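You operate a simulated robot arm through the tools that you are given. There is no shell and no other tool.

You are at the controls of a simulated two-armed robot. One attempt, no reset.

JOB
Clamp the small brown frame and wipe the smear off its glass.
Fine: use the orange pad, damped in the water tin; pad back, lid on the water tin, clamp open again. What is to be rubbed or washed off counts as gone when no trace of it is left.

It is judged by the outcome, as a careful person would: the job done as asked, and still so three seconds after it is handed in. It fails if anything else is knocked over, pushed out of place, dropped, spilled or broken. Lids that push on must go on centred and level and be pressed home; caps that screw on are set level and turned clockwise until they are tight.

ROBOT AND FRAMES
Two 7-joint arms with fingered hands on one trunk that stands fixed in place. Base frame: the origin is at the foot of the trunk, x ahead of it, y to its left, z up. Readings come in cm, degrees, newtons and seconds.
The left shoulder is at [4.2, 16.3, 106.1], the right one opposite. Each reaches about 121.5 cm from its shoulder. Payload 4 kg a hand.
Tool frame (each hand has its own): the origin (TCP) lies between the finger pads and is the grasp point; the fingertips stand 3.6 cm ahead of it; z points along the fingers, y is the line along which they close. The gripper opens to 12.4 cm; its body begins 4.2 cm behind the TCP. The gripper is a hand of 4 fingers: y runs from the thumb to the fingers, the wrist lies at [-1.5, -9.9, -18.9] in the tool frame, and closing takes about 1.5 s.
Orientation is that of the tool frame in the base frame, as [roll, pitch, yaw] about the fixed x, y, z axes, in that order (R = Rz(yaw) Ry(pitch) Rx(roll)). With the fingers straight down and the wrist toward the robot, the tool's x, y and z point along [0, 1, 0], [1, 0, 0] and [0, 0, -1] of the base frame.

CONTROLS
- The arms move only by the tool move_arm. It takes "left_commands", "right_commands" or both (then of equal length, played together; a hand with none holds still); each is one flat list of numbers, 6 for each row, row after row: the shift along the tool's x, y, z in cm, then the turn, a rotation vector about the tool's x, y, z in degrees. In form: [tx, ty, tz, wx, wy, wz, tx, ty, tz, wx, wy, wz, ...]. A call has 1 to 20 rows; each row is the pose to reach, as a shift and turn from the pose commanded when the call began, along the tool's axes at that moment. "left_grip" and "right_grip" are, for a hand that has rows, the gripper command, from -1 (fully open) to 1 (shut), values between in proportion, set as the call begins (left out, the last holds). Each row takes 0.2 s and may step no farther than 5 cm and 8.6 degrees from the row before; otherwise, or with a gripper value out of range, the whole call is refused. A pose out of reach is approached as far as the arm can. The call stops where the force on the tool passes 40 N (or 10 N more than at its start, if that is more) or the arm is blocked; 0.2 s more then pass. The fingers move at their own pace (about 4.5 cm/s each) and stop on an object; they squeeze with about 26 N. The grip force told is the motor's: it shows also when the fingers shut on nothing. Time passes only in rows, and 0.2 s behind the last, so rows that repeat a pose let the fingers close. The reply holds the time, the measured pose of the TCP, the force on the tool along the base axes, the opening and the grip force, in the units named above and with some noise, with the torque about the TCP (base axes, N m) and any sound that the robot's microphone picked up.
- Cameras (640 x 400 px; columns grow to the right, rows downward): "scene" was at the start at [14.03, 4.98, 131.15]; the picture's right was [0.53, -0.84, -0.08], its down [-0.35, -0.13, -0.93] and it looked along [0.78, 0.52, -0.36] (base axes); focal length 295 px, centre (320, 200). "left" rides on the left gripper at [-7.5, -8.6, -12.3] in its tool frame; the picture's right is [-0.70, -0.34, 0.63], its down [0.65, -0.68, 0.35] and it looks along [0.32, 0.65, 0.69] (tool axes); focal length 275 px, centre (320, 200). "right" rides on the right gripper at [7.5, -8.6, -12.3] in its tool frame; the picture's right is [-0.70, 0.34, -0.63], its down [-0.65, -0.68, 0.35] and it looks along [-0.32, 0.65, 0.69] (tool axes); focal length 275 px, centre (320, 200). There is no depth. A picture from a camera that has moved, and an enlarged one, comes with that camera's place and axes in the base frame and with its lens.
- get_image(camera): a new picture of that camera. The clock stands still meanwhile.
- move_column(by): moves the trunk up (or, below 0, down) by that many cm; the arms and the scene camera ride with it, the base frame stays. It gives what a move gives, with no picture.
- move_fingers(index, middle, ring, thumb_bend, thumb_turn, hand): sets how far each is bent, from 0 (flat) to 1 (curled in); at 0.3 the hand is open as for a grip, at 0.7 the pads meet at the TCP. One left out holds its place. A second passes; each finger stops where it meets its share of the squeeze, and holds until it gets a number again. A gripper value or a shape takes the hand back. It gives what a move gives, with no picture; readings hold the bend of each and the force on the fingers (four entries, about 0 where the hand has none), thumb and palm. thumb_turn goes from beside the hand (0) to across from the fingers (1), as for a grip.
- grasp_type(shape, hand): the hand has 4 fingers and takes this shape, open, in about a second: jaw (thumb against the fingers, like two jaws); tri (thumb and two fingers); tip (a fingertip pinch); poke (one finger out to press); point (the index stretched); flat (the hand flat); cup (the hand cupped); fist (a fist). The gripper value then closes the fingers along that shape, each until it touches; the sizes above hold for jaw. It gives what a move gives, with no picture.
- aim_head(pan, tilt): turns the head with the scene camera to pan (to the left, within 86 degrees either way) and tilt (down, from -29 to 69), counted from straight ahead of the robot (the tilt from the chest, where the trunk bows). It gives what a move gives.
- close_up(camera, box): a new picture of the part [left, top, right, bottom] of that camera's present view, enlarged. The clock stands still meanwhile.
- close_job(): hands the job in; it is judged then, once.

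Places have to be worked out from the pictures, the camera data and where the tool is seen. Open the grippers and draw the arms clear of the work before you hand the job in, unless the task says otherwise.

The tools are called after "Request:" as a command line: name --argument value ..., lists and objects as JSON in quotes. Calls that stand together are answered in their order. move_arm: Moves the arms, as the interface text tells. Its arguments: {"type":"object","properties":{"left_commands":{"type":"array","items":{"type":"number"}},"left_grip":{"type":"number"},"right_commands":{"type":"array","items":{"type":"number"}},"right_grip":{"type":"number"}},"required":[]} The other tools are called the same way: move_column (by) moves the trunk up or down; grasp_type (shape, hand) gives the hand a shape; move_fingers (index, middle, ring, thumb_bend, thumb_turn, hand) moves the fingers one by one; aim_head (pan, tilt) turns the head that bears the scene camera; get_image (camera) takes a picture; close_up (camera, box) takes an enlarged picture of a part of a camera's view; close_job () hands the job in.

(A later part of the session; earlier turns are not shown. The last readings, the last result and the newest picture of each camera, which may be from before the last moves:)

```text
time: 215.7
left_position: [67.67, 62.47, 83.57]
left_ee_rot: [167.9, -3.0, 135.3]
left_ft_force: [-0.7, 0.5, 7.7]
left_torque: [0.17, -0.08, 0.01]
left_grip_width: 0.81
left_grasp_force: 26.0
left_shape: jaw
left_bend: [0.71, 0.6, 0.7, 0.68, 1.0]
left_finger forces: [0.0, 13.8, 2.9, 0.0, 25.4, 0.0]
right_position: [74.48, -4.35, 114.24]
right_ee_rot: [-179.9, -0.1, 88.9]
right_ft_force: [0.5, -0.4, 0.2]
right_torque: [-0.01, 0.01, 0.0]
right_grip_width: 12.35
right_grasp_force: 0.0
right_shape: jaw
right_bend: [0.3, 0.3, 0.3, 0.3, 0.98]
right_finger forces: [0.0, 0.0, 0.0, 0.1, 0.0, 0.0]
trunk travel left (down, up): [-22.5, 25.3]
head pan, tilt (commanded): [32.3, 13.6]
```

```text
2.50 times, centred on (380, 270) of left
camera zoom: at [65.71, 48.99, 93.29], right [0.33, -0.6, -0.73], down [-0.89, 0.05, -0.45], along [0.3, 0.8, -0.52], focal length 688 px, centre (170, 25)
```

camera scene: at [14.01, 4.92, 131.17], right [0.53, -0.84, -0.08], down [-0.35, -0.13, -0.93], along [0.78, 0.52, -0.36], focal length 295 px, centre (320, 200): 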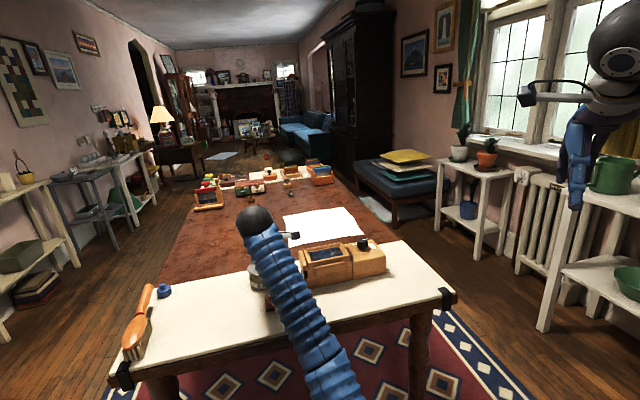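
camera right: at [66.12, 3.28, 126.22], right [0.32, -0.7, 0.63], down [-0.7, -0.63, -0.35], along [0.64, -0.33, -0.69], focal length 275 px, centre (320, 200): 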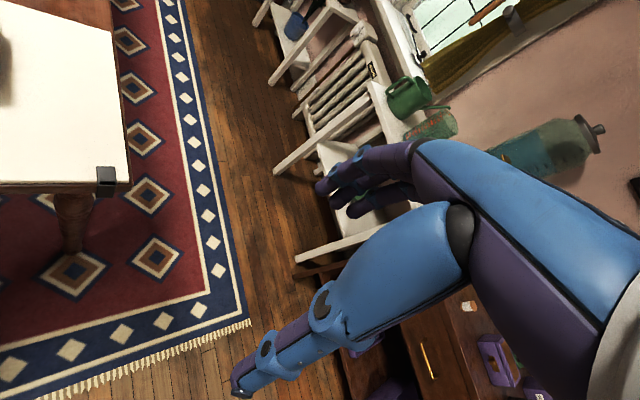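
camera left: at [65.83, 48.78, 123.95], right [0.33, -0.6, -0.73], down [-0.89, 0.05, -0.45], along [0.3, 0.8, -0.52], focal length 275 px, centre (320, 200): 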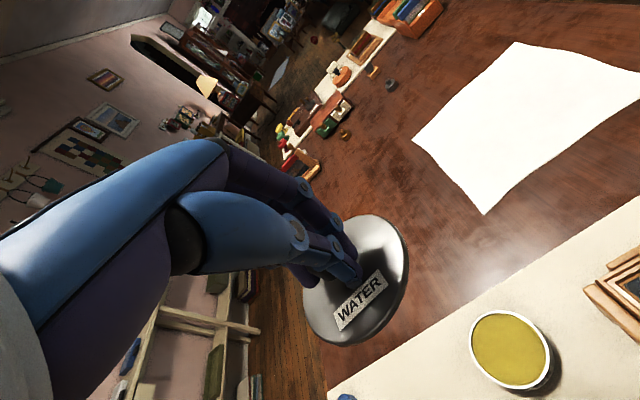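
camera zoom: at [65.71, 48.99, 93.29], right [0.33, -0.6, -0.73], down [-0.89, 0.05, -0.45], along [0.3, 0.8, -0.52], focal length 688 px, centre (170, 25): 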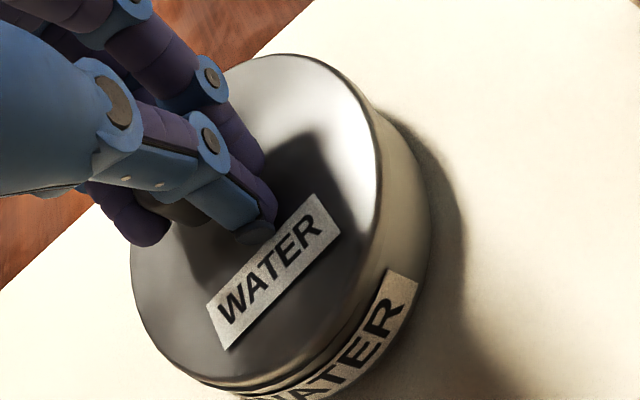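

Contact again at 83.57 with a small gap left under the flange. While still holding the knob I press further to see if the plug slides in.

Request:
move_arm --left_commands '[-0.01, -0.03, 0.15, 0, 0, 0, -0.01, -0.03, 0.15, 0, 0, 0]'

Request:
move_arm --left_commands '[-0.01, -0.03, 0.15, 0, 0, 0, -0.01, -0.03, 0.15, 0, 0, 0]'

Request:
close_up --camera "left" --box '[340, 190, 440, 350]'

```text
time: 216.3
left_position: [67.45, 62.28, 83.6]
left_ee_rot: [167.8, -3.0, 135.5]
left_ft_force: [0.4, 0.9, 17.9]
left_torque: [0.29, -0.08, 0.0]
left_grip_width: 0.8
left_grasp_force: 26.7
left_shape: jaw
left_bend: [0.71, 0.59, 0.7, 0.72, 1.0]
left_finger forces: [0.1, 15.1, 3.0, 0.1, 26.8, 0.0]
right_position: [74.47, -4.35, 114.15]
right_ee_rot: [-180.0, 0.1, 88.8]
right_ft_force: [-1.1, -0.4, 0.4]
right_torque: [-0.04, -0.02, 0.03]
right_grip_width: 12.37
right_grasp_force: 0.0
right_shape: jaw
right_bend: [0.3, 0.3, 0.3, 0.3, 0.98]
right_finger forces: [0.1, 0.0, 0.1, 0.1, 0.0, 0.0]
trunk travel left (down, up): [-22.5, 25.3]
head pan, tilt (commanded): [32.3, 13.6]
```

```text
time: 216.9
left_position: [67.66, 62.35, 83.36]
left_ee_rot: [167.8, -3.2, 135.5]
left_ft_force: [0.6, 0.6, 24.9]
left_torque: [0.36, -0.12, -0.02]
left_grip_width: 0.75
left_grasp_force: 25.8
left_shape: jaw
left_bend: [0.71, 0.59, 0.7, 0.72, 1.0]
left_finger forces: [0.1, 15.6, 3.3, 0.0, 28.5, 0.1]
right_position: [74.42, -4.48, 114.17]
right_ee_rot: [180.0, -0.1, 88.8]
right_ft_force: [-0.2, -0.1, -0.3]
right_torque: [0.02, 0.02, 0.0]
right_grip_width: 12.38
right_grasp_force: 0.1
right_shape: jaw
right_bend: [0.3, 0.3, 0.3, 0.3, 0.98]
right_finger forces: [0.0, 0.0, 0.0, 0.1, 0.0, 0.0]
trunk travel left (down, up): [-22.5, 25.3]
head pan, tilt (commanded): [32.3, 13.6]
```

```text
2.50 times, centred on (390, 270) of left
camera zoom: at [65.65, 48.93, 93.08], right [0.33, -0.6, -0.73], down [-0.89, 0.05, -0.45], along [0.3, 0.8, -0.52], focal length 688 px, centre (145, 25)
```

zoom: 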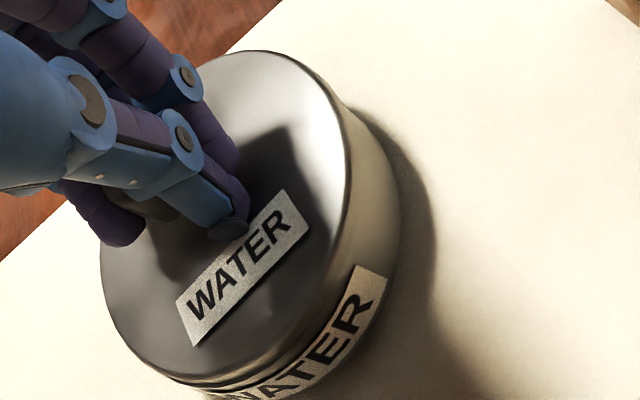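

The load stays central at 25 N without further travel. I look closely at the joint on the near side to judge the remaining gap.

Request:
close_up --camera "left" --box '[340, 270, 420, 350]'

Request:
close_up --camera "left" --box '[390, 190, 440, 270]'

Request:
close_up --camera "scene" --box '[250, 262, 276, 292]'

```text
5.00 times, centred on (380, 310) of left
camera zoom: at [65.65, 48.93, 93.08], right [0.33, -0.6, -0.73], down [-0.89, 0.05, -0.45], along [0.3, 0.8, -0.52], focal length 1376 px, centre (20, -350)
```

zoom: 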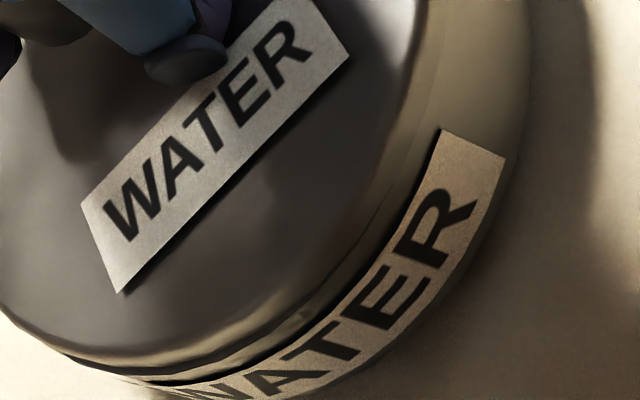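

```text
5.00 times, centred on (415, 230) of left
camera zoom: at [65.65, 48.93, 93.08], right [0.33, -0.6, -0.73], down [-0.89, 0.05, -0.45], along [0.3, 0.8, -0.52], focal length 1376 px, centre (-155, 50)
```

zoom: 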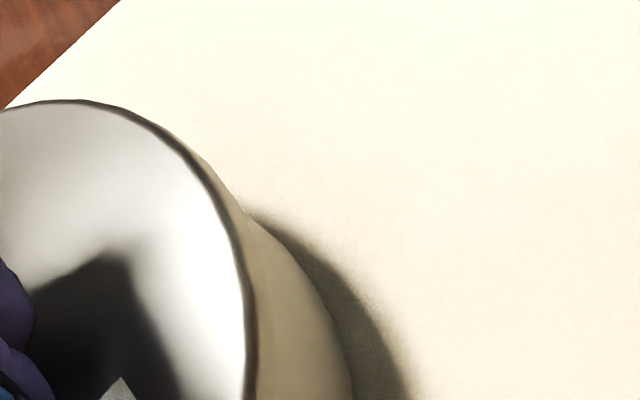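

```text
13.33 times, centred on (263, 277) of scene
camera zoom: at [13.87, 4.8, 131.2], right [0.53, -0.84, -0.08], down [-0.34, -0.12, -0.93], along [0.78, 0.52, -0.36], focal length 3939 px, centre (1080, -827)
```

zoom: 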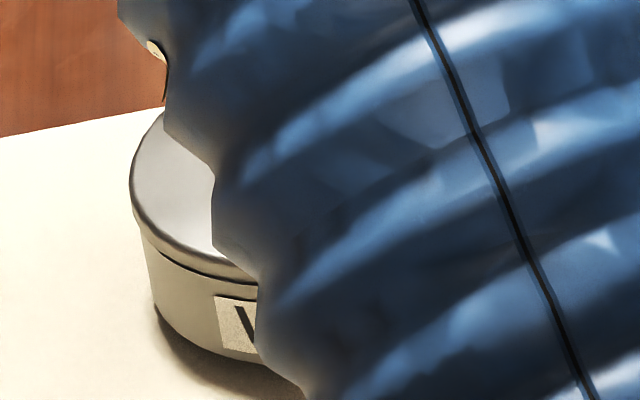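

The line under the flange is now only about 0.1 cm – a crease, not the plug's full depth – so the plug is in the mouth and the flange is on the rim. I ease the pressure, shift it 0.1 cm nearer, then open the fingers while rising so the thumb cannot press the lid.

Request:
move_arm --left_commands '[0.01, -0.05, -0.2, 0, 0, 0, 0.01, -0.08, -0.22, 0, 0, 0]'

Request:
move_arm --left_commands '[0.02, 0.07, -0.35, 0, 0, 0, 0.05, 0.18, -0.9, 0, 0, 0, 0.09, 0.36, -1.7, 0, 0, 0, 0.16, 0.63, -3, 0, 0, 0, 0.27, 1.05, -5, 0, 0, 0]' --left_grip -0.1

Request:
close_up --camera "left" --box '[280, 190, 480, 350]'

Request:
get_image --camera "scene"

```text
time: 217.5
left_position: [67.38, 62.32, 83.56]
left_ee_rot: [168.0, -3.0, 135.4]
left_ft_force: [1.8, 2.5, 19.7]
left_torque: [0.32, -0.17, -0.03]
left_grip_width: 0.77
left_grasp_force: 25.3
left_shape: jaw
left_bend: [0.71, 0.58, 0.7, 0.72, 1.0]
left_finger forces: [0.0, 16.1, 3.1, 0.1, 0.1, 0.1]
right_position: [74.41, -4.48, 114.26]
right_ee_rot: [-179.9, 0.0, 88.8]
right_ft_force: [0.1, 0.5, 0.5]
right_torque: [-0.01, -0.02, -0.01]
right_grip_width: 12.38
right_grasp_force: 0.1
right_shape: jaw
right_bend: [0.3, 0.3, 0.3, 0.3, 0.98]
right_finger forces: [0.1, 0.1, 0.1, 0.1, 0.0, 0.0]
trunk travel left (down, up): [-22.5, 25.3]
head pan, tilt (commanded): [32.3, 13.6]
```

```text
time: 218.7
left_position: [67.52, 62.35, 88.45]
left_ee_rot: [168.0, -3.1, 135.4]
left_ft_force: [0.2, -1.4, 0.5]
left_torque: [0.01, 0.01, 0.0]
left_grip_width: 6.78
left_grasp_force: 0.0
left_shape: jaw
left_bend: [0.4, 0.44, 0.42, 0.54, 1.0]
left_finger forces: [0.0, 0.0, 0.0, 0.0, 0.0, 0.0]
right_position: [74.59, -4.4, 114.16]
right_ee_rot: [-179.9, 0.1, 88.8]
right_ft_force: [1.2, 0.0, 0.0]
right_torque: [0.0, 0.02, -0.01]
right_grip_width: 12.36
right_grasp_force: 0.0
right_shape: jaw
right_bend: [0.3, 0.3, 0.3, 0.3, 0.98]
right_finger forces: [0.1, 0.0, 0.0, 0.0, 0.0, 0.0]
trunk travel left (down, up): [-22.5, 25.3]
head pan, tilt (commanded): [32.3, 13.6]
```

```text
2.50 times, centred on (380, 270) of left
camera zoom: at [65.6, 48.94, 98.15], right [0.33, -0.6, -0.73], down [-0.89, 0.05, -0.44], along [0.3, 0.8, -0.52], focal length 688 px, centre (170, 25)
```

zoom: 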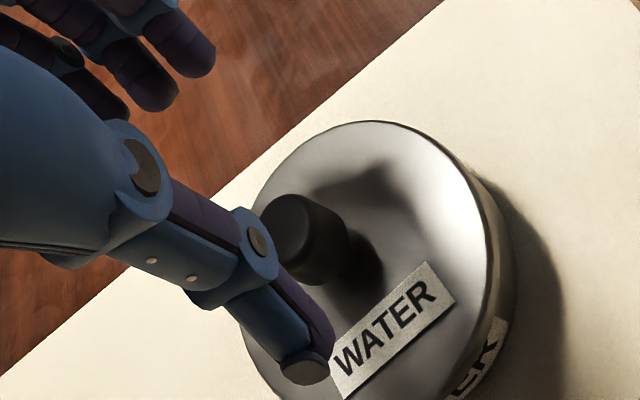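

```text
taken
camera scene: at [14.01, 4.94, 131.16], right [0.53, -0.84, -0.08], down [-0.35, -0.13, -0.93], along [0.78, 0.52, -0.36], focal length 295 px, centre (320, 200)
```

scene: 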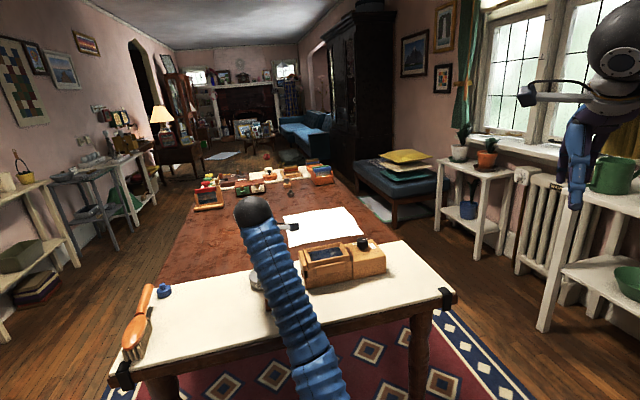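

The lid stays on the tin. I raise the hand, bring it back to vertical, and look.

Request:
move_arm --left_commands '[0.1, 0.6, -3, 2, -0.5, 0, 0.2, 1.2, -6, 5, -1.3, 0, 0.3, 1.6, -8.5, 8.5, -2.2, 0, 0.3, 1.6, -8.5, 12, -3.1, 0, 0.3, 1.6, -8.5, 12, -3.1, 0]'

Request:
get_image --camera "scene"

Request:
close_up --camera "scene" --box '[244, 260, 292, 290]'

```text
time: 219.9
left_position: [67.4, 62.15, 97.05]
left_ee_rot: [-180.0, -0.1, 135.1]
left_ft_force: [0.1, -0.7, 0.7]
left_torque: [-0.03, -0.03, -0.02]
left_grip_width: 6.81
left_grasp_force: 0.1
left_shape: jaw
left_bend: [0.4, 0.44, 0.42, 0.54, 1.0]
left_finger forces: [0.1, 0.0, 0.0, 0.0, 0.0, 0.0]
right_position: [74.59, -4.44, 114.04]
right_ee_rot: [-179.9, 0.0, 88.8]
right_ft_force: [-0.6, 0.1, 0.7]
right_torque: [0.02, 0.02, 0.01]
right_grip_width: 12.35
right_grasp_force: 0.0
right_shape: jaw
right_bend: [0.3, 0.3, 0.3, 0.3, 0.98]
right_finger forces: [0.1, 0.0, 0.0, 0.1, 0.1, 0.0]
trunk travel left (down, up): [-22.5, 25.3]
head pan, tilt (commanded): [32.3, 13.6]
```

```text
taken
camera scene: at [14.02, 4.93, 131.15], right [0.53, -0.84, -0.08], down [-0.35, -0.13, -0.93], along [0.78, 0.52, -0.36], focal length 295 px, centre (320, 200)
```

scene: 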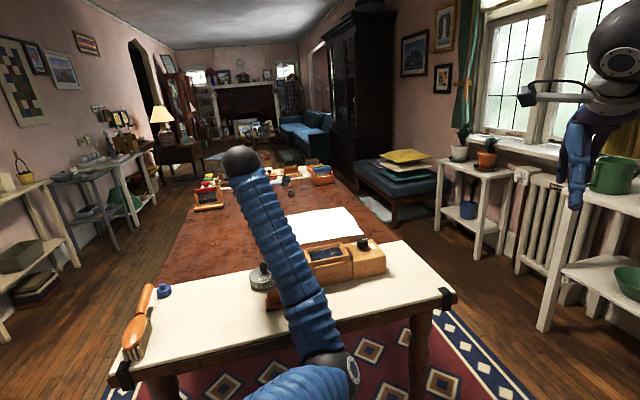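

```text
13.33 times, centred on (268, 275) of scene
camera zoom: at [14.02, 4.93, 131.15], right [0.53, -0.84, -0.08], down [-0.35, -0.13, -0.93], along [0.78, 0.52, -0.36], focal length 3939 px, centre (1013, -800)
```

zoom: 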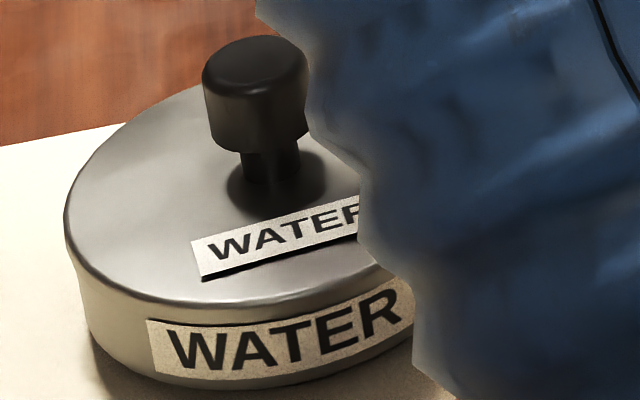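

The lid sits as before. I go to the left-side viewpoint once more to check centring and seating.

Request:
move_arm --left_commands '[2.1, 0.2, 0, 0, 0, 8.1, 4.2, 0.5, 0, 0, 0, 16.2, 6.3, 0.7, 0, 0, 0, 24.3, 8.4, 1.0, 0, 0, 0, 32.4, 10.5, 1.2, 0, 0, 0, 40.5, 12.6, 1.5, 0, 0, 0, 48.6, 14.6, 1.7, 0.3, 0, 0, 56.7, 16.7, 2.0, 0.6, 0, 0, 64.8, 18.8, 2.2, 0.9, 0, 0, 72.9, 20.75, 2.5, 1.1, 0, 0, 80.7, 20.75, 2.5, 1.1, 0, 0, 80.7]' --left_grip 1

Request:
get_image --camera "scene"

```text
time: 222.3
left_position: [54.62, 78.41, 96.02]
left_ee_rot: [-180.0, 0.0, 54.3]
left_ft_force: [0.6, -0.3, 0.0]
left_torque: [0.0, -0.02, -0.02]
left_grip_width: 0.0
left_grasp_force: 25.5
left_shape: jaw
left_bend: [0.7, 0.7, 0.7, 0.71, 1.0]
left_finger forces: [0.1, 0.0, 0.0, 0.1, 0.0, 0.0]
right_position: [74.68, -4.34, 114.06]
right_ee_rot: [-179.9, 0.1, 88.8]
right_ft_force: [-0.1, 0.6, -0.8]
right_torque: [0.01, -0.01, -0.03]
right_grip_width: 12.39
right_grasp_force: 0.0
right_shape: jaw
right_bend: [0.3, 0.3, 0.3, 0.3, 0.98]
right_finger forces: [0.0, 0.0, 0.1, 0.1, 0.0, 0.1]
trunk travel left (down, up): [-22.5, 25.3]
head pan, tilt (commanded): [32.3, 13.6]
```

```text
taken
camera scene: at [14.09, 4.91, 131.14], right [0.53, -0.84, -0.08], down [-0.35, -0.13, -0.93], along [0.77, 0.52, -0.36], focal length 295 px, centre (320, 200)
```

scene: 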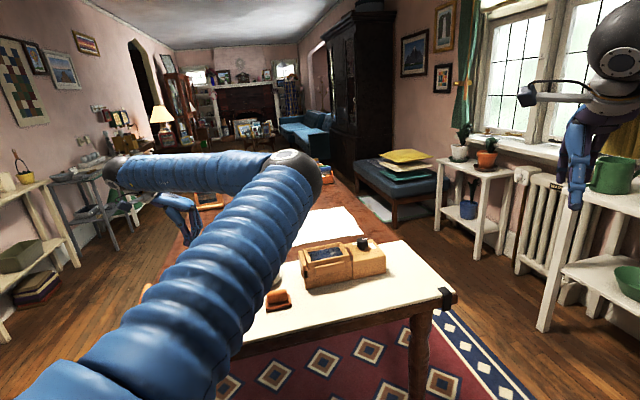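

The elbow is high now. I lower and tilt for the side view.

Request:
move_arm --left_commands '[0, 0, 3, -1.5, -1, 0, 0, 0, 6, -3, -2, 0, -0.4, 0.8, 9, -4.4, -2.6, 0, -0.4, 0.8, 10.8, -4.4, -2.6, 0, -0.4, 0.8, 10.8, -4.4, -2.6, 0]'

Request:
get_image --camera "left"

Request:
close_up --camera "left" --box '[290, 70, 410, 180]'

Request:
close_up --camera "left" --box '[294, 120, 344, 174]'

Request:
close_up --camera "left" --box '[340, 80, 390, 134]'

```text
time: 223.5
left_position: [55.07, 77.7, 85.19]
left_ee_rot: [175.6, 2.6, 54.2]
left_ft_force: [-0.2, 0.2, 1.0]
left_torque: [0.01, 0.0, 0.0]
left_grip_width: 0.0
left_grasp_force: 25.9
left_shape: jaw
left_bend: [0.7, 0.7, 0.7, 0.71, 1.0]
left_finger forces: [0.1, 0.0, 0.0, 0.1, 0.2, 0.0]
right_position: [74.45, -4.26, 114.09]
right_ee_rot: [-179.9, 0.1, 88.8]
right_ft_force: [0.7, -0.1, -0.5]
right_torque: [0.03, 0.0, -0.01]
right_grip_width: 12.4
right_grasp_force: 0.0
right_shape: jaw
right_bend: [0.3, 0.3, 0.3, 0.3, 0.98]
right_finger forces: [0.0, 0.0, 0.1, 0.1, 0.1, 0.0]
trunk travel left (down, up): [-22.5, 25.3]
head pan, tilt (commanded): [32.3, 13.6]
```

```text
taken
camera left: at [43.31, 77.56, 97.06], right [-0.66, -0.42, -0.63], down [-0.17, 0.89, -0.43], along [0.74, -0.18, -0.65], focal length 275 px, centre (320, 200)
```

left: 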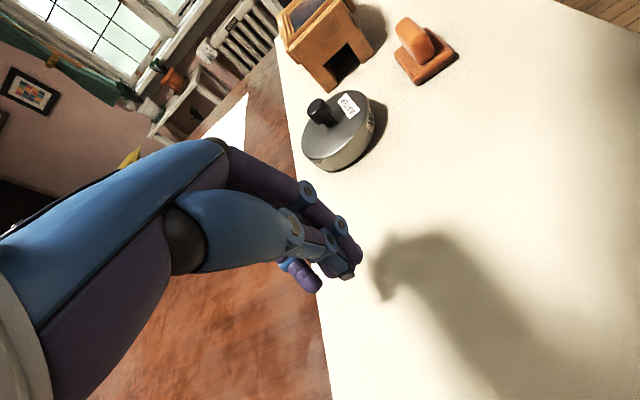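

```text
3.64 times, centred on (350, 125) of left
camera zoom: at [43.31, 77.56, 97.06], right [-0.66, -0.42, -0.63], down [-0.17, 0.89, -0.43], along [0.74, -0.18, -0.65], focal length 1001 px, centre (211, 473)
```

zoom: 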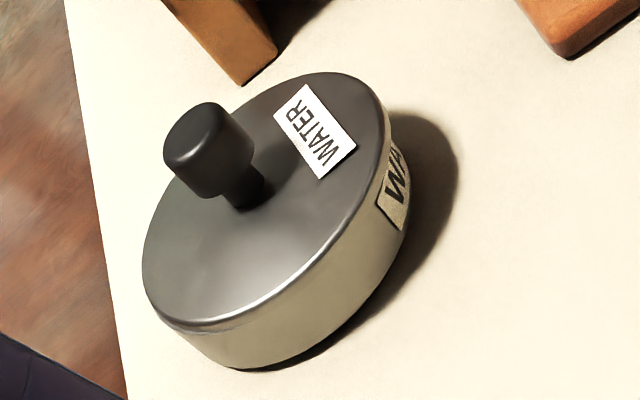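

```text
7.41 times, centred on (319, 147) of left
camera zoom: at [43.31, 77.56, 97.06], right [-0.66, -0.42, -0.63], down [-0.17, 0.89, -0.43], along [0.74, -0.18, -0.65], focal length 2039 px, centre (327, 593)
```

zoom: 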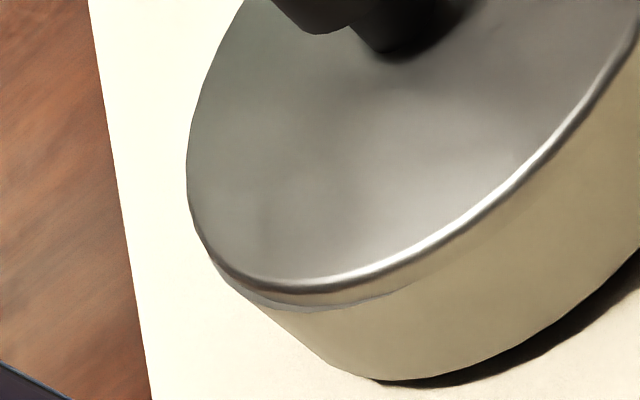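

```text
7.41 times, centred on (365, 107) of left
camera zoom: at [43.31, 77.56, 97.06], right [-0.66, -0.42, -0.63], down [-0.17, 0.89, -0.43], along [0.74, -0.18, -0.65], focal length 2039 px, centre (-13, 889)
```

zoom: 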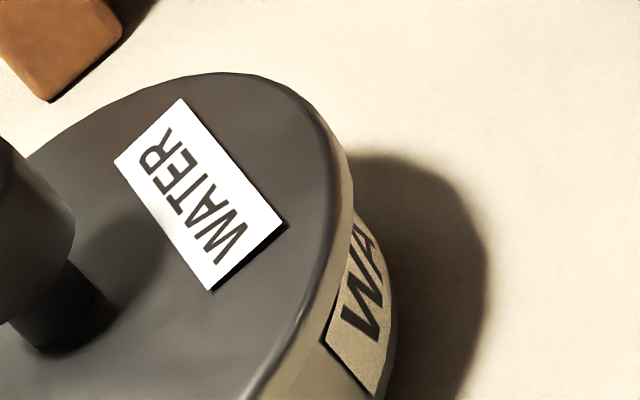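

The flange now sits flush on the rim with no gap on the visible side, and the lid is within 0.1 cm of centre. I return over the knob for a final firm press.

Request:
move_arm --left_commands '[0, 0, -3, 1.5, 1, 0, 0, 0, -6, 3, 2, 0, 0, 0, -9, 4.4, 2.6, 0, 0, 0, -10.3, 4.4, 2.6, 0]'

Request:
move_arm --left_commands '[-0.5, 1.9, 0, 0, 0, -8.1, -1.0, 3.9, 0, 0, 0, -16.2, -1.4, 5.8, 0, 0, 0, -24.3, -1.9, 7.7, 0, 0, 0, -32.4, -2.4, 9.7, 0, 0, 0, -40.5, -2.8, 11.6, 0, 0, 0, -48.6, -3.3, 13.5, 0, 0, 0, -56.7, -3.8, 15.4, 0, 0, 0, -64.8, -4.3, 17.4, 0.3, 0, 0, -72.9, -4.73, 19.3, 0.8, 0, 0, -80.7, -4.73, 19.3, 0.8, 0, 0, -80.7]'

Request:
close_up --camera "left" --box '[340, 220, 480, 350]'

Request:
get_image --camera "scene"

```text
time: 224.5
left_position: [54.43, 78.65, 95.49]
left_ee_rot: [-180.0, 0.0, 54.4]
left_ft_force: [0.2, 1.1, 0.1]
left_torque: [-0.02, 0.0, -0.03]
left_grip_width: 0.0
left_grasp_force: 25.5
left_shape: jaw
left_bend: [0.7, 0.7, 0.7, 0.71, 1.0]
left_finger forces: [0.0, 0.0, 0.0, 0.0, 0.0, 0.0]
right_position: [74.36, -4.28, 114.06]
right_ee_rot: [-179.9, 0.0, 88.8]
right_ft_force: [0.2, 0.1, 0.2]
right_torque: [-0.01, -0.02, 0.04]
right_grip_width: 12.35
right_grasp_force: 0.1
right_shape: jaw
right_bend: [0.3, 0.3, 0.3, 0.3, 0.98]
right_finger forces: [0.0, 0.1, 0.0, 0.0, 0.0, 0.1]
trunk travel left (down, up): [-22.5, 25.3]
head pan, tilt (commanded): [32.3, 13.6]
```

```text
time: 226.9
left_position: [67.64, 63.41, 94.64]
left_ee_rot: [-179.9, 0.0, 135.2]
left_ft_force: [-0.1, 0.1, -0.4]
left_torque: [-0.01, -0.01, -0.03]
left_grip_width: 0.0
left_grasp_force: 26.0
left_shape: jaw
left_bend: [0.7, 0.7, 0.7, 0.71, 1.0]
left_finger forces: [0.1, 0.0, 0.0, 0.0, 0.1, 0.0]
right_position: [74.54, -4.34, 114.15]
right_ee_rot: [-179.9, 0.0, 88.8]
right_ft_force: [-0.3, -0.5, -0.4]
right_torque: [0.03, 0.0, 0.01]
right_grip_width: 12.38
right_grasp_force: 0.0
right_shape: jaw
right_bend: [0.3, 0.3, 0.3, 0.3, 0.98]
right_finger forces: [0.0, 0.0, 0.0, 0.0, 0.1, 0.0]
trunk travel left (down, up): [-22.5, 25.3]
head pan, tilt (commanded): [32.3, 13.6]
```

```text
3.08 times, centred on (410, 285) of left
camera zoom: at [66.92, 52.13, 106.81], right [0.26, -0.73, -0.63], down [-0.94, -0.03, -0.35], along [0.23, 0.68, -0.69], focal length 847 px, centre (43, -62)
```

zoom: 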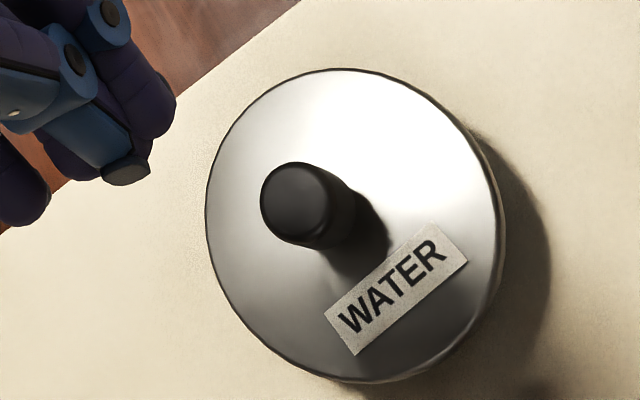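

```text
taken
camera scene: at [14.02, 4.97, 131.16], right [0.53, -0.84, -0.08], down [-0.35, -0.13, -0.93], along [0.78, 0.52, -0.36], focal length 295 px, centre (320, 200)
```

scene: 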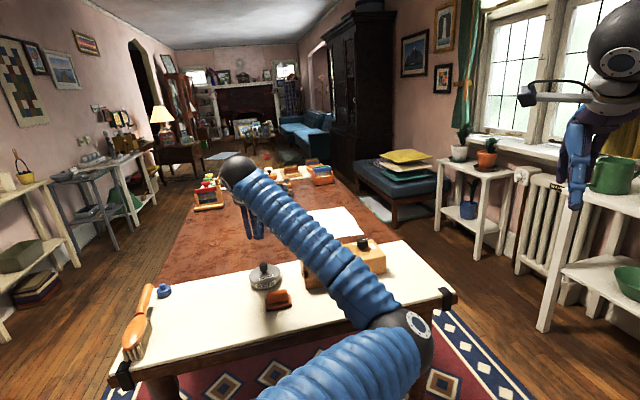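

The lid looks concentric from above. I centre the fingertips over the knob at tool (0.38, -0.24) and press.

Request:
move_arm --left_commands '[0.38, -0.24, 3, 0, 0, 0, 0.38, -0.24, 6, 0, 0, 0, 0.38, -0.24, 8.2, 0, 0, 0, 0.38, -0.24, 8.2, 0, 0, 0]'

Request:
move_arm --left_commands '[0, 0, 0.2, 0, 0, 0, 0, 0, 0.4, 0, 0, 0, 0, 0, 0.4, 0, 0, 0]'

Request:
move_arm --left_commands '[0, 0, 0.15, 0, 0, 0, 0, 0, 0.25, 0, 0, 0, 0, 0, 0.25, 0, 0, 0]'

```text
time: 227.9
left_position: [67.15, 63.51, 86.48]
left_ee_rot: [180.0, 0.0, 135.1]
left_ft_force: [-0.2, 0.1, 0.0]
left_torque: [-0.03, -0.02, -0.02]
left_grip_width: 0.02
left_grasp_force: 25.9
left_shape: jaw
left_bend: [0.7, 0.7, 0.7, 0.71, 1.0]
left_finger forces: [0.1, 0.0, 0.0, 0.1, 0.0, 0.0]
right_position: [74.47, -4.35, 114.11]
right_ee_rot: [-179.9, 0.1, 88.9]
right_ft_force: [0.3, 0.4, 0.4]
right_torque: [-0.01, 0.03, 0.0]
right_grip_width: 12.37
right_grasp_force: 0.1
right_shape: jaw
right_bend: [0.3, 0.3, 0.3, 0.3, 0.98]
right_finger forces: [0.0, 0.0, 0.0, 0.0, 0.0, 0.1]
trunk travel left (down, up): [-22.5, 25.3]
head pan, tilt (commanded): [32.3, 13.6]
```

```text
time: 228.7
left_position: [67.2, 63.51, 86.29]
left_ee_rot: [179.9, 0.0, 135.1]
left_ft_force: [-0.1, 1.0, 6.1]
left_torque: [0.05, -0.09, 0.01]
left_grip_width: 0.01
left_grasp_force: 26.2
left_shape: jaw
left_bend: [0.7, 0.7, 0.7, 0.71, 1.0]
left_finger forces: [0.0, 0.0, 0.0, 0.0, 0.0, 0.0]
right_position: [74.47, -4.3, 114.03]
right_ee_rot: [-180.0, 0.0, 88.8]
right_ft_force: [-0.7, 0.3, 0.0]
right_torque: [-0.04, 0.02, 0.01]
right_grip_width: 12.34
right_grasp_force: 0.1
right_shape: jaw
right_bend: [0.3, 0.3, 0.3, 0.3, 0.98]
right_finger forces: [0.0, 0.0, 0.0, 0.1, 0.0, 0.0]
trunk travel left (down, up): [-22.5, 25.3]
head pan, tilt (commanded): [32.3, 13.6]
```

```text
time: 229.5
left_position: [67.2, 63.37, 86.0]
left_ee_rot: [179.8, 0.1, 135.1]
left_ft_force: [4.2, 4.6, 25.0]
left_torque: [0.14, -0.17, -0.01]
left_grip_width: 0.0
left_grasp_force: 25.7
left_shape: jaw
left_bend: [0.7, 0.7, 0.7, 0.71, 1.0]
left_finger forces: [33.1, 0.0, 0.1, 0.0, 0.0, 0.0]
right_position: [74.41, -4.52, 114.12]
right_ee_rot: [-180.0, -0.1, 88.8]
right_ft_force: [0.8, -0.2, 0.5]
right_torque: [0.03, 0.01, 0.02]
right_grip_width: 12.39
right_grasp_force: 0.1
right_shape: jaw
right_bend: [0.3, 0.3, 0.3, 0.3, 0.98]
right_finger forces: [0.1, 0.1, 0.1, 0.0, 0.0, 0.0]
trunk travel left (down, up): [-22.5, 25.3]
head pan, tilt (commanded): [32.3, 13.6]
```

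Firm at 25 N with no gap visible earlier, so the plug is in and the flange is on the rim. I press once more close to the limit, then withdraw upward.

Request:
move_arm --left_commands '[0, 0, 0.08, 0, 0, 0, 0, 0, 0.14, 0, 0, 0, 0, 0, 0.14, 0, 0, 0]'

Request:
move_arm --left_commands '[0, 0, -1, 0, 0, 0, 0, 0, -4, 0, 0, 0, 0, 0, -8, 0, 0, 0, 0, 0, -11, 0, 0, 0]'

Request:
close_up --camera "scene" --box '[240, 255, 296, 300]'

Request:
close_up --camera "left" --box '[340, 220, 480, 350]'

```text
time: 230.3
left_position: [67.16, 63.58, 86.03]
left_ee_rot: [179.5, 0.0, 135.2]
left_ft_force: [-0.4, -0.6, 19.1]
left_torque: [-0.02, 0.02, 0.03]
left_grip_width: 0.0
left_grasp_force: 25.6
left_shape: jaw
left_bend: [0.7, 0.7, 0.7, 0.71, 1.0]
left_finger forces: [0.0, 0.1, 0.1, 0.0, 0.0, 0.0]
right_position: [74.45, -4.35, 114.05]
right_ee_rot: [-179.8, 0.0, 88.8]
right_ft_force: [-1.0, -1.0, -0.1]
right_torque: [-0.01, 0.02, 0.03]
right_grip_width: 12.37
right_grasp_force: 0.0
right_shape: jaw
right_bend: [0.3, 0.3, 0.3, 0.3, 0.98]
right_finger forces: [0.0, 0.0, 0.0, 0.0, 0.1, 0.0]
trunk travel left (down, up): [-22.5, 25.3]
head pan, tilt (commanded): [32.3, 13.6]
stopped in row 3 (left hand): the force on the tool passed its limit at 41 N (the readings are from after the stop); the commanded pose is now the measured one
```

```text
time: 231.3
left_position: [66.92, 63.71, 96.93]
left_ee_rot: [179.8, 0.0, 135.1]
left_ft_force: [0.6, 0.1, 0.4]
left_torque: [-0.01, -0.01, 0.02]
left_grip_width: 0.0
left_grasp_force: 26.1
left_shape: jaw
left_bend: [0.7, 0.7, 0.7, 0.71, 1.0]
left_finger forces: [0.1, 0.1, 0.1, 0.0, 0.0, 0.1]
right_position: [74.59, -4.44, 114.06]
right_ee_rot: [180.0, 0.0, 88.8]
right_ft_force: [0.3, 0.4, 0.1]
right_torque: [0.0, -0.04, 0.01]
right_grip_width: 12.36
right_grasp_force: 0.0
right_shape: jaw
right_bend: [0.3, 0.3, 0.3, 0.3, 0.98]
right_finger forces: [0.1, 0.0, 0.0, 0.0, 0.0, 0.1]
trunk travel left (down, up): [-22.5, 25.3]
head pan, tilt (commanded): [32.3, 13.6]
```

```text
8.89 times, centred on (268, 278) of scene
camera zoom: at [14.0, 4.93, 131.16], right [0.53, -0.84, -0.08], down [-0.35, -0.13, -0.93], along [0.78, 0.52, -0.36], focal length 2626 px, centre (782, -489)
```

zoom: 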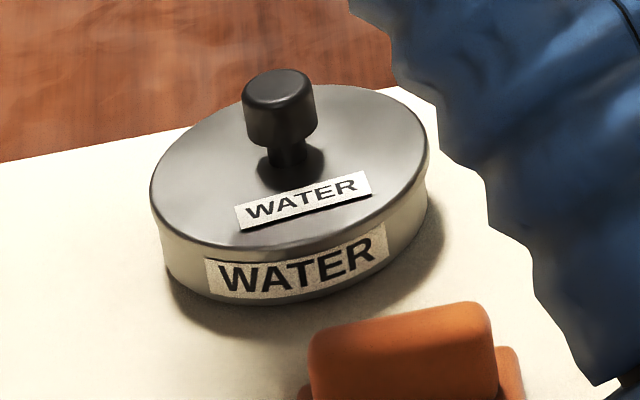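

```text
3.08 times, centred on (410, 285) of left
camera zoom: at [66.4, 52.16, 109.03], right [0.26, -0.73, -0.63], down [-0.94, -0.03, -0.35], along [0.24, 0.68, -0.69], focal length 847 px, centre (43, -62)
```

zoom: 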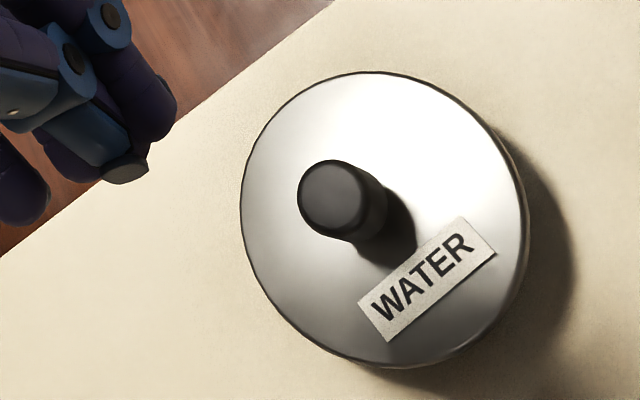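

The lid lies neat and level on the tin. Next the clamp: first I bring the left arm back toward its starting posture (to get the elbow outside again) and move the right arm further aside.

Request:
move_arm --left_commands '[0.4, -1.8, -2.5, 0, 0, 4, 0.8, -3.6, -5, 0, 0, 8, 1.2, -5.4, -7.5, 0, 0, 12, 2.0, -5.4, -10, 0, 0, 16, 4.5, -5.0, -12, 0, 0, 20, 7, -4.6, -14, 0, 0, 25, 9.5, -4.2, -16, 0, 0, 30, 12, -4, -17, 0, 0, 35, 14.5, -3.9, -17.5, 0, 0, 40, 16.9, -3.7, -18, 0, 0, 45]' --left_grip -0.1 --right_commands '[-2, -1, 0, 0, 0, 0, -4, -2, 0, 0, 0, 0, -6, -3, 0, 0, 0, 0, -8, -4, 0, 0, 0, 0, -10, -5, 0, 0, 0, 0, -12, -6, 0, 0, 0, 0, -14, -7, 0, 0, 0, 0, -16, -8, 0, 0, 0, 0, -18, -9, 0, 0, 0, 0, -20, -10, 0, 0, 0, 0]'

Request:
get_image --camera "scene"

```text
time: 233.5
left_position: [52.49, 72.92, 114.83]
left_ee_rot: [179.8, -0.1, 90.1]
left_ft_force: [0.9, -0.2, 0.1]
left_torque: [0.02, 0.03, 0.02]
left_grip_width: 6.82
left_grasp_force: 0.1
left_shape: jaw
left_bend: [0.4, 0.44, 0.42, 0.54, 0.99]
left_finger forces: [0.1, 0.0, 0.1, 0.0, 0.0, 0.1]
right_position: [63.97, -24.2, 114.22]
right_ee_rot: [-179.9, 0.1, 88.8]
right_ft_force: [-0.6, -0.3, 0.3]
right_torque: [0.0, 0.03, 0.01]
right_grip_width: 12.37
right_grasp_force: 0.0
right_shape: jaw
right_bend: [0.3, 0.3, 0.3, 0.3, 0.98]
right_finger forces: [0.0, 0.0, 0.1, 0.1, 0.0, 0.1]
trunk travel left (down, up): [-22.5, 25.3]
head pan, tilt (commanded): [32.3, 13.6]
```

```text
taken
camera scene: at [13.91, 4.93, 131.18], right [0.53, -0.84, -0.08], down [-0.34, -0.13, -0.93], along [0.78, 0.52, -0.36], focal length 295 px, centre (320, 200)
```

scene: 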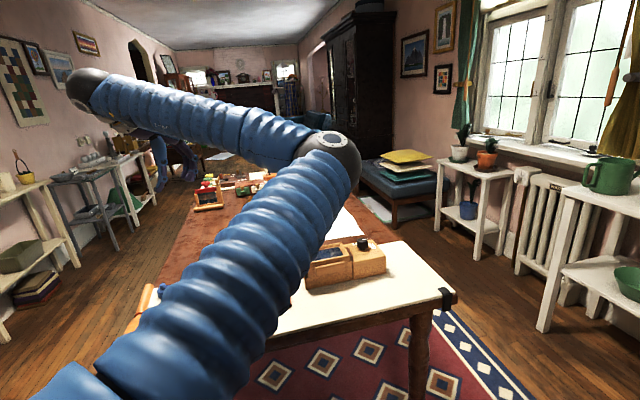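

The elbow stays on the inner side but high. I move the hand toward the clamp knob in two stages, watching the arm.

Request:
move_arm --left_commands '[-2.75, 3.0, 0.5, 0, 0, 3.8, -5.5, 6.0, 1, 0, 0, 7.7, -8.2, 9.0, 1.5, 0, 0, 11.5, -11, 12, 2.5, 0, 0, 15.3, -13.7, 15, 3.5, 0, 0, 19.2, -16.4, 17.9, 5, 0, 0, 23]'

Request:
get_image --camera "scene"

```text
time: 234.9
left_position: [70.64, 56.35, 109.7]
left_ee_rot: [-180.0, -0.3, 67.2]
left_ft_force: [0.1, 0.5, 0.2]
left_torque: [-0.02, 0.01, -0.02]
left_grip_width: 6.8
left_grasp_force: 0.0
left_shape: jaw
left_bend: [0.4, 0.44, 0.42, 0.54, 0.99]
left_finger forces: [0.0, 0.0, 0.0, 0.1, 0.0, 0.0]
right_position: [64.18, -24.11, 113.98]
right_ee_rot: [-179.8, 0.0, 88.8]
right_ft_force: [0.4, 0.1, -0.5]
right_torque: [0.0, 0.03, 0.01]
right_grip_width: 12.39
right_grasp_force: 0.0
right_shape: jaw
right_bend: [0.3, 0.3, 0.3, 0.3, 0.98]
right_finger forces: [0.0, 0.0, 0.1, 0.0, 0.1, 0.0]
trunk travel left (down, up): [-22.5, 25.3]
head pan, tilt (commanded): [32.3, 13.6]
```

```text
taken
camera scene: at [14.12, 4.89, 131.13], right [0.53, -0.84, -0.08], down [-0.35, -0.13, -0.93], along [0.77, 0.52, -0.36], focal length 295 px, centre (320, 200)
```

scene: 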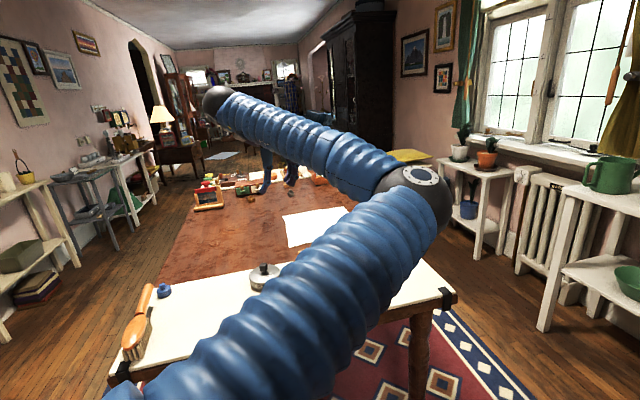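

Posture is safe. I continue to above the knob.

Request:
move_arm --left_commands '[-1.4, 3.8, 1.2, 0, 0, 4, -2.8, 7.5, 2.6, 0, 0, 8, -4.2, 11.3, 4.2, 0, 0, 12, -5.6, 15.1, 5.9, 0, 0, 16, -7.0, 18.8, 7.7, 0, 0, 20, -8.35, 22.6, 9.5, 0, 0, 23.2, -8.35, 22.6, 9.5, 0, 0, 23.2]'

Request:
get_image --camera "scene"

Request:
get_image --camera "left"

```text
time: 236.5
left_position: [88.03, 39.95, 100.42]
left_ee_rot: [179.9, -0.3, 43.9]
left_ft_force: [0.4, 0.1, -0.3]
left_torque: [0.02, -0.01, 0.01]
left_grip_width: 6.78
left_grasp_force: 0.1
left_shape: jaw
left_bend: [0.4, 0.44, 0.42, 0.54, 0.99]
left_finger forces: [0.0, 0.0, 0.0, 0.0, 0.0, 0.0]
right_position: [64.0, -24.2, 114.17]
right_ee_rot: [-180.0, 0.0, 88.8]
right_ft_force: [0.1, -0.4, 0.2]
right_torque: [-0.01, 0.01, -0.03]
right_grip_width: 12.36
right_grasp_force: 0.0
right_shape: jaw
right_bend: [0.3, 0.3, 0.3, 0.3, 0.98]
right_finger forces: [0.0, 0.0, 0.0, 0.1, 0.0, 0.0]
trunk travel left (down, up): [-22.5, 25.3]
head pan, tilt (commanded): [32.3, 13.6]
```

```text
taken
camera scene: at [13.95, 4.92, 131.18], right [0.53, -0.84, -0.08], down [-0.34, -0.13, -0.93], along [0.78, 0.52, -0.36], focal length 295 px, centre (320, 200)
```

scene: 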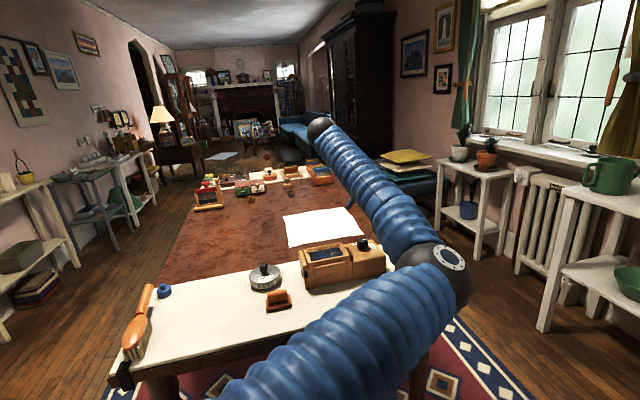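

```text
taken
camera left: at [76.76, 40.84, 112.48], right [-0.73, -0.24, -0.64], down [-0.01, 0.94, -0.34], along [0.68, -0.25, -0.69], focal length 275 px, centre (320, 200)
```

left: 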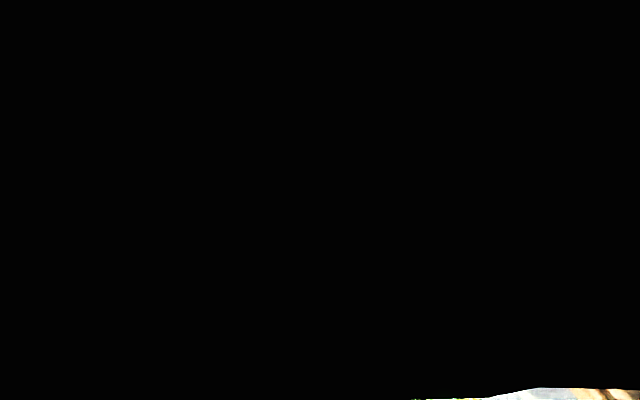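

The hand camera is blocked by the arm itself in this posture. I look at the clamp with the head camera.

Request:
close_up --camera "scene" --box '[290, 120, 450, 290]'

Request:
close_up --camera "scene" --box '[330, 220, 400, 290]'

Request:
close_up --camera "scene" --box '[240, 255, 296, 300]'

```text
2.35 times, centred on (370, 205) of scene
camera zoom: at [13.95, 4.92, 131.18], right [0.53, -0.84, -0.08], down [-0.34, -0.13, -0.93], along [0.78, 0.52, -0.36], focal length 695 px, centre (202, 188)
```

zoom: 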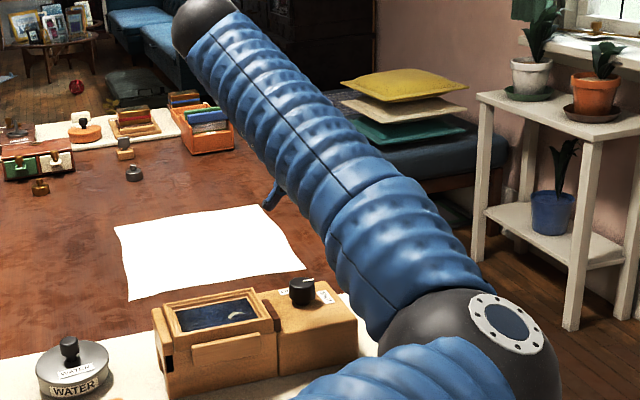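

```text
5.71 times, centred on (365, 255) of scene
camera zoom: at [13.95, 4.92, 131.18], right [0.53, -0.84, -0.08], down [-0.34, -0.13, -0.93], along [0.78, 0.52, -0.36], focal length 1688 px, centre (63, -114)
```

zoom: 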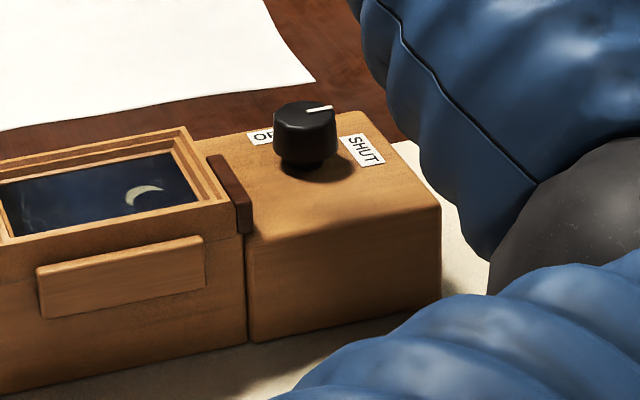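

```text
8.89 times, centred on (268, 278) of scene
camera zoom: at [13.95, 4.92, 131.18], right [0.53, -0.84, -0.08], down [-0.34, -0.13, -0.93], along [0.78, 0.52, -0.36], focal length 2626 px, centre (782, -489)
```

zoom: 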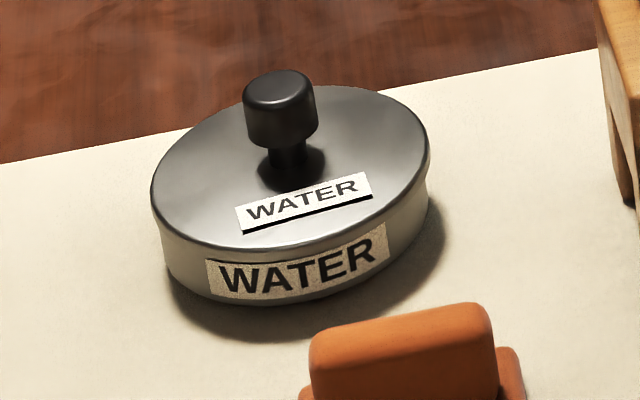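

The knob is in clear view and points to SHUT; the lid and tin look good. At this height I test the counter-clockwise 90° turn the arm will need.

Request:
move_arm --left_commands '[0, 0, 0, 0, 0, -8, 0, 0, 0, 0, 0, -16, 0, 0, 0, 0, 0, -24, 0, 0, 0, 0, 0, -32, 0, 0, 0, 0, 0, -40, 0, 0, 0, 0, 0, -48, 0, 0, 0, 0, 0, -56, 0, 0, 0, 0, 0, -64, 0, 0, 0, 0, 0, -72, 0, 0, 0, 0, 0, -80, 0, 0, 0, 0, 0, -88, 0, 0, 0, 0, 0, -91]'

Request:
get_image --camera "scene"

Request:
get_image --camera "left"

```text
time: 239.1
left_position: [88.14, 40.0, 100.32]
left_ee_rot: [179.8, 0.0, 135.1]
left_ft_force: [0.1, 0.4, 1.1]
left_torque: [0.02, 0.02, -0.02]
left_grip_width: 6.8
left_grasp_force: 0.1
left_shape: jaw
left_bend: [0.4, 0.44, 0.42, 0.54, 0.99]
left_finger forces: [0.0, 0.1, 0.0, 0.1, 0.0, 0.1]
right_position: [63.97, -24.19, 114.01]
right_ee_rot: [-179.8, 0.1, 88.8]
right_ft_force: [-0.3, -0.1, 0.5]
right_torque: [-0.01, 0.02, 0.0]
right_grip_width: 12.35
right_grasp_force: 0.1
right_shape: jaw
right_bend: [0.3, 0.3, 0.3, 0.3, 0.98]
right_finger forces: [0.0, 0.1, 0.0, 0.0, 0.0, 0.0]
trunk travel left (down, up): [-22.5, 25.3]
head pan, tilt (commanded): [32.3, 13.6]
```

```text
taken
camera scene: at [14.04, 4.92, 131.15], right [0.53, -0.84, -0.08], down [-0.35, -0.13, -0.93], along [0.78, 0.52, -0.36], focal length 295 px, centre (320, 200)
```

scene: 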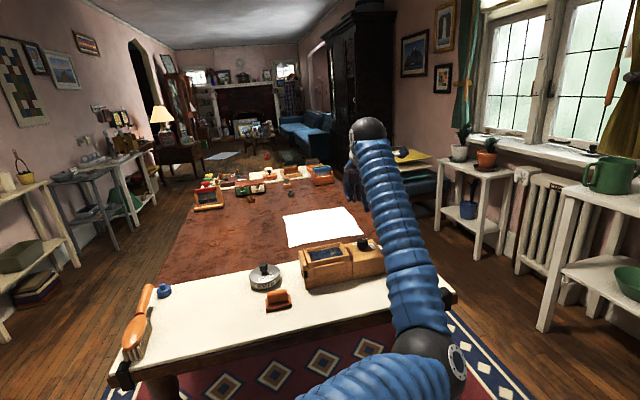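

```text
taken
camera left: at [87.37, 28.63, 112.51], right [0.26, -0.73, -0.63], down [-0.94, -0.03, -0.35], along [0.24, 0.68, -0.69], focal length 275 px, centre (320, 200)
```

left: 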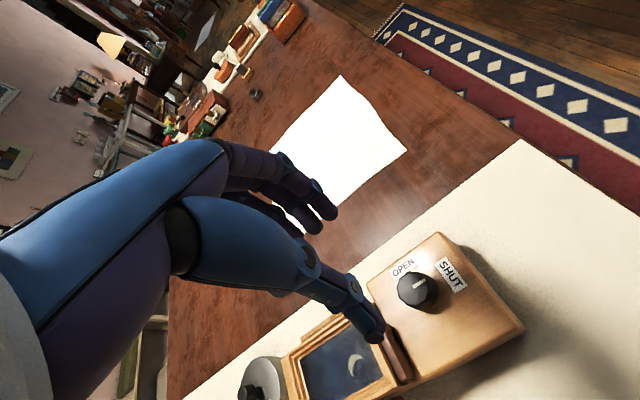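

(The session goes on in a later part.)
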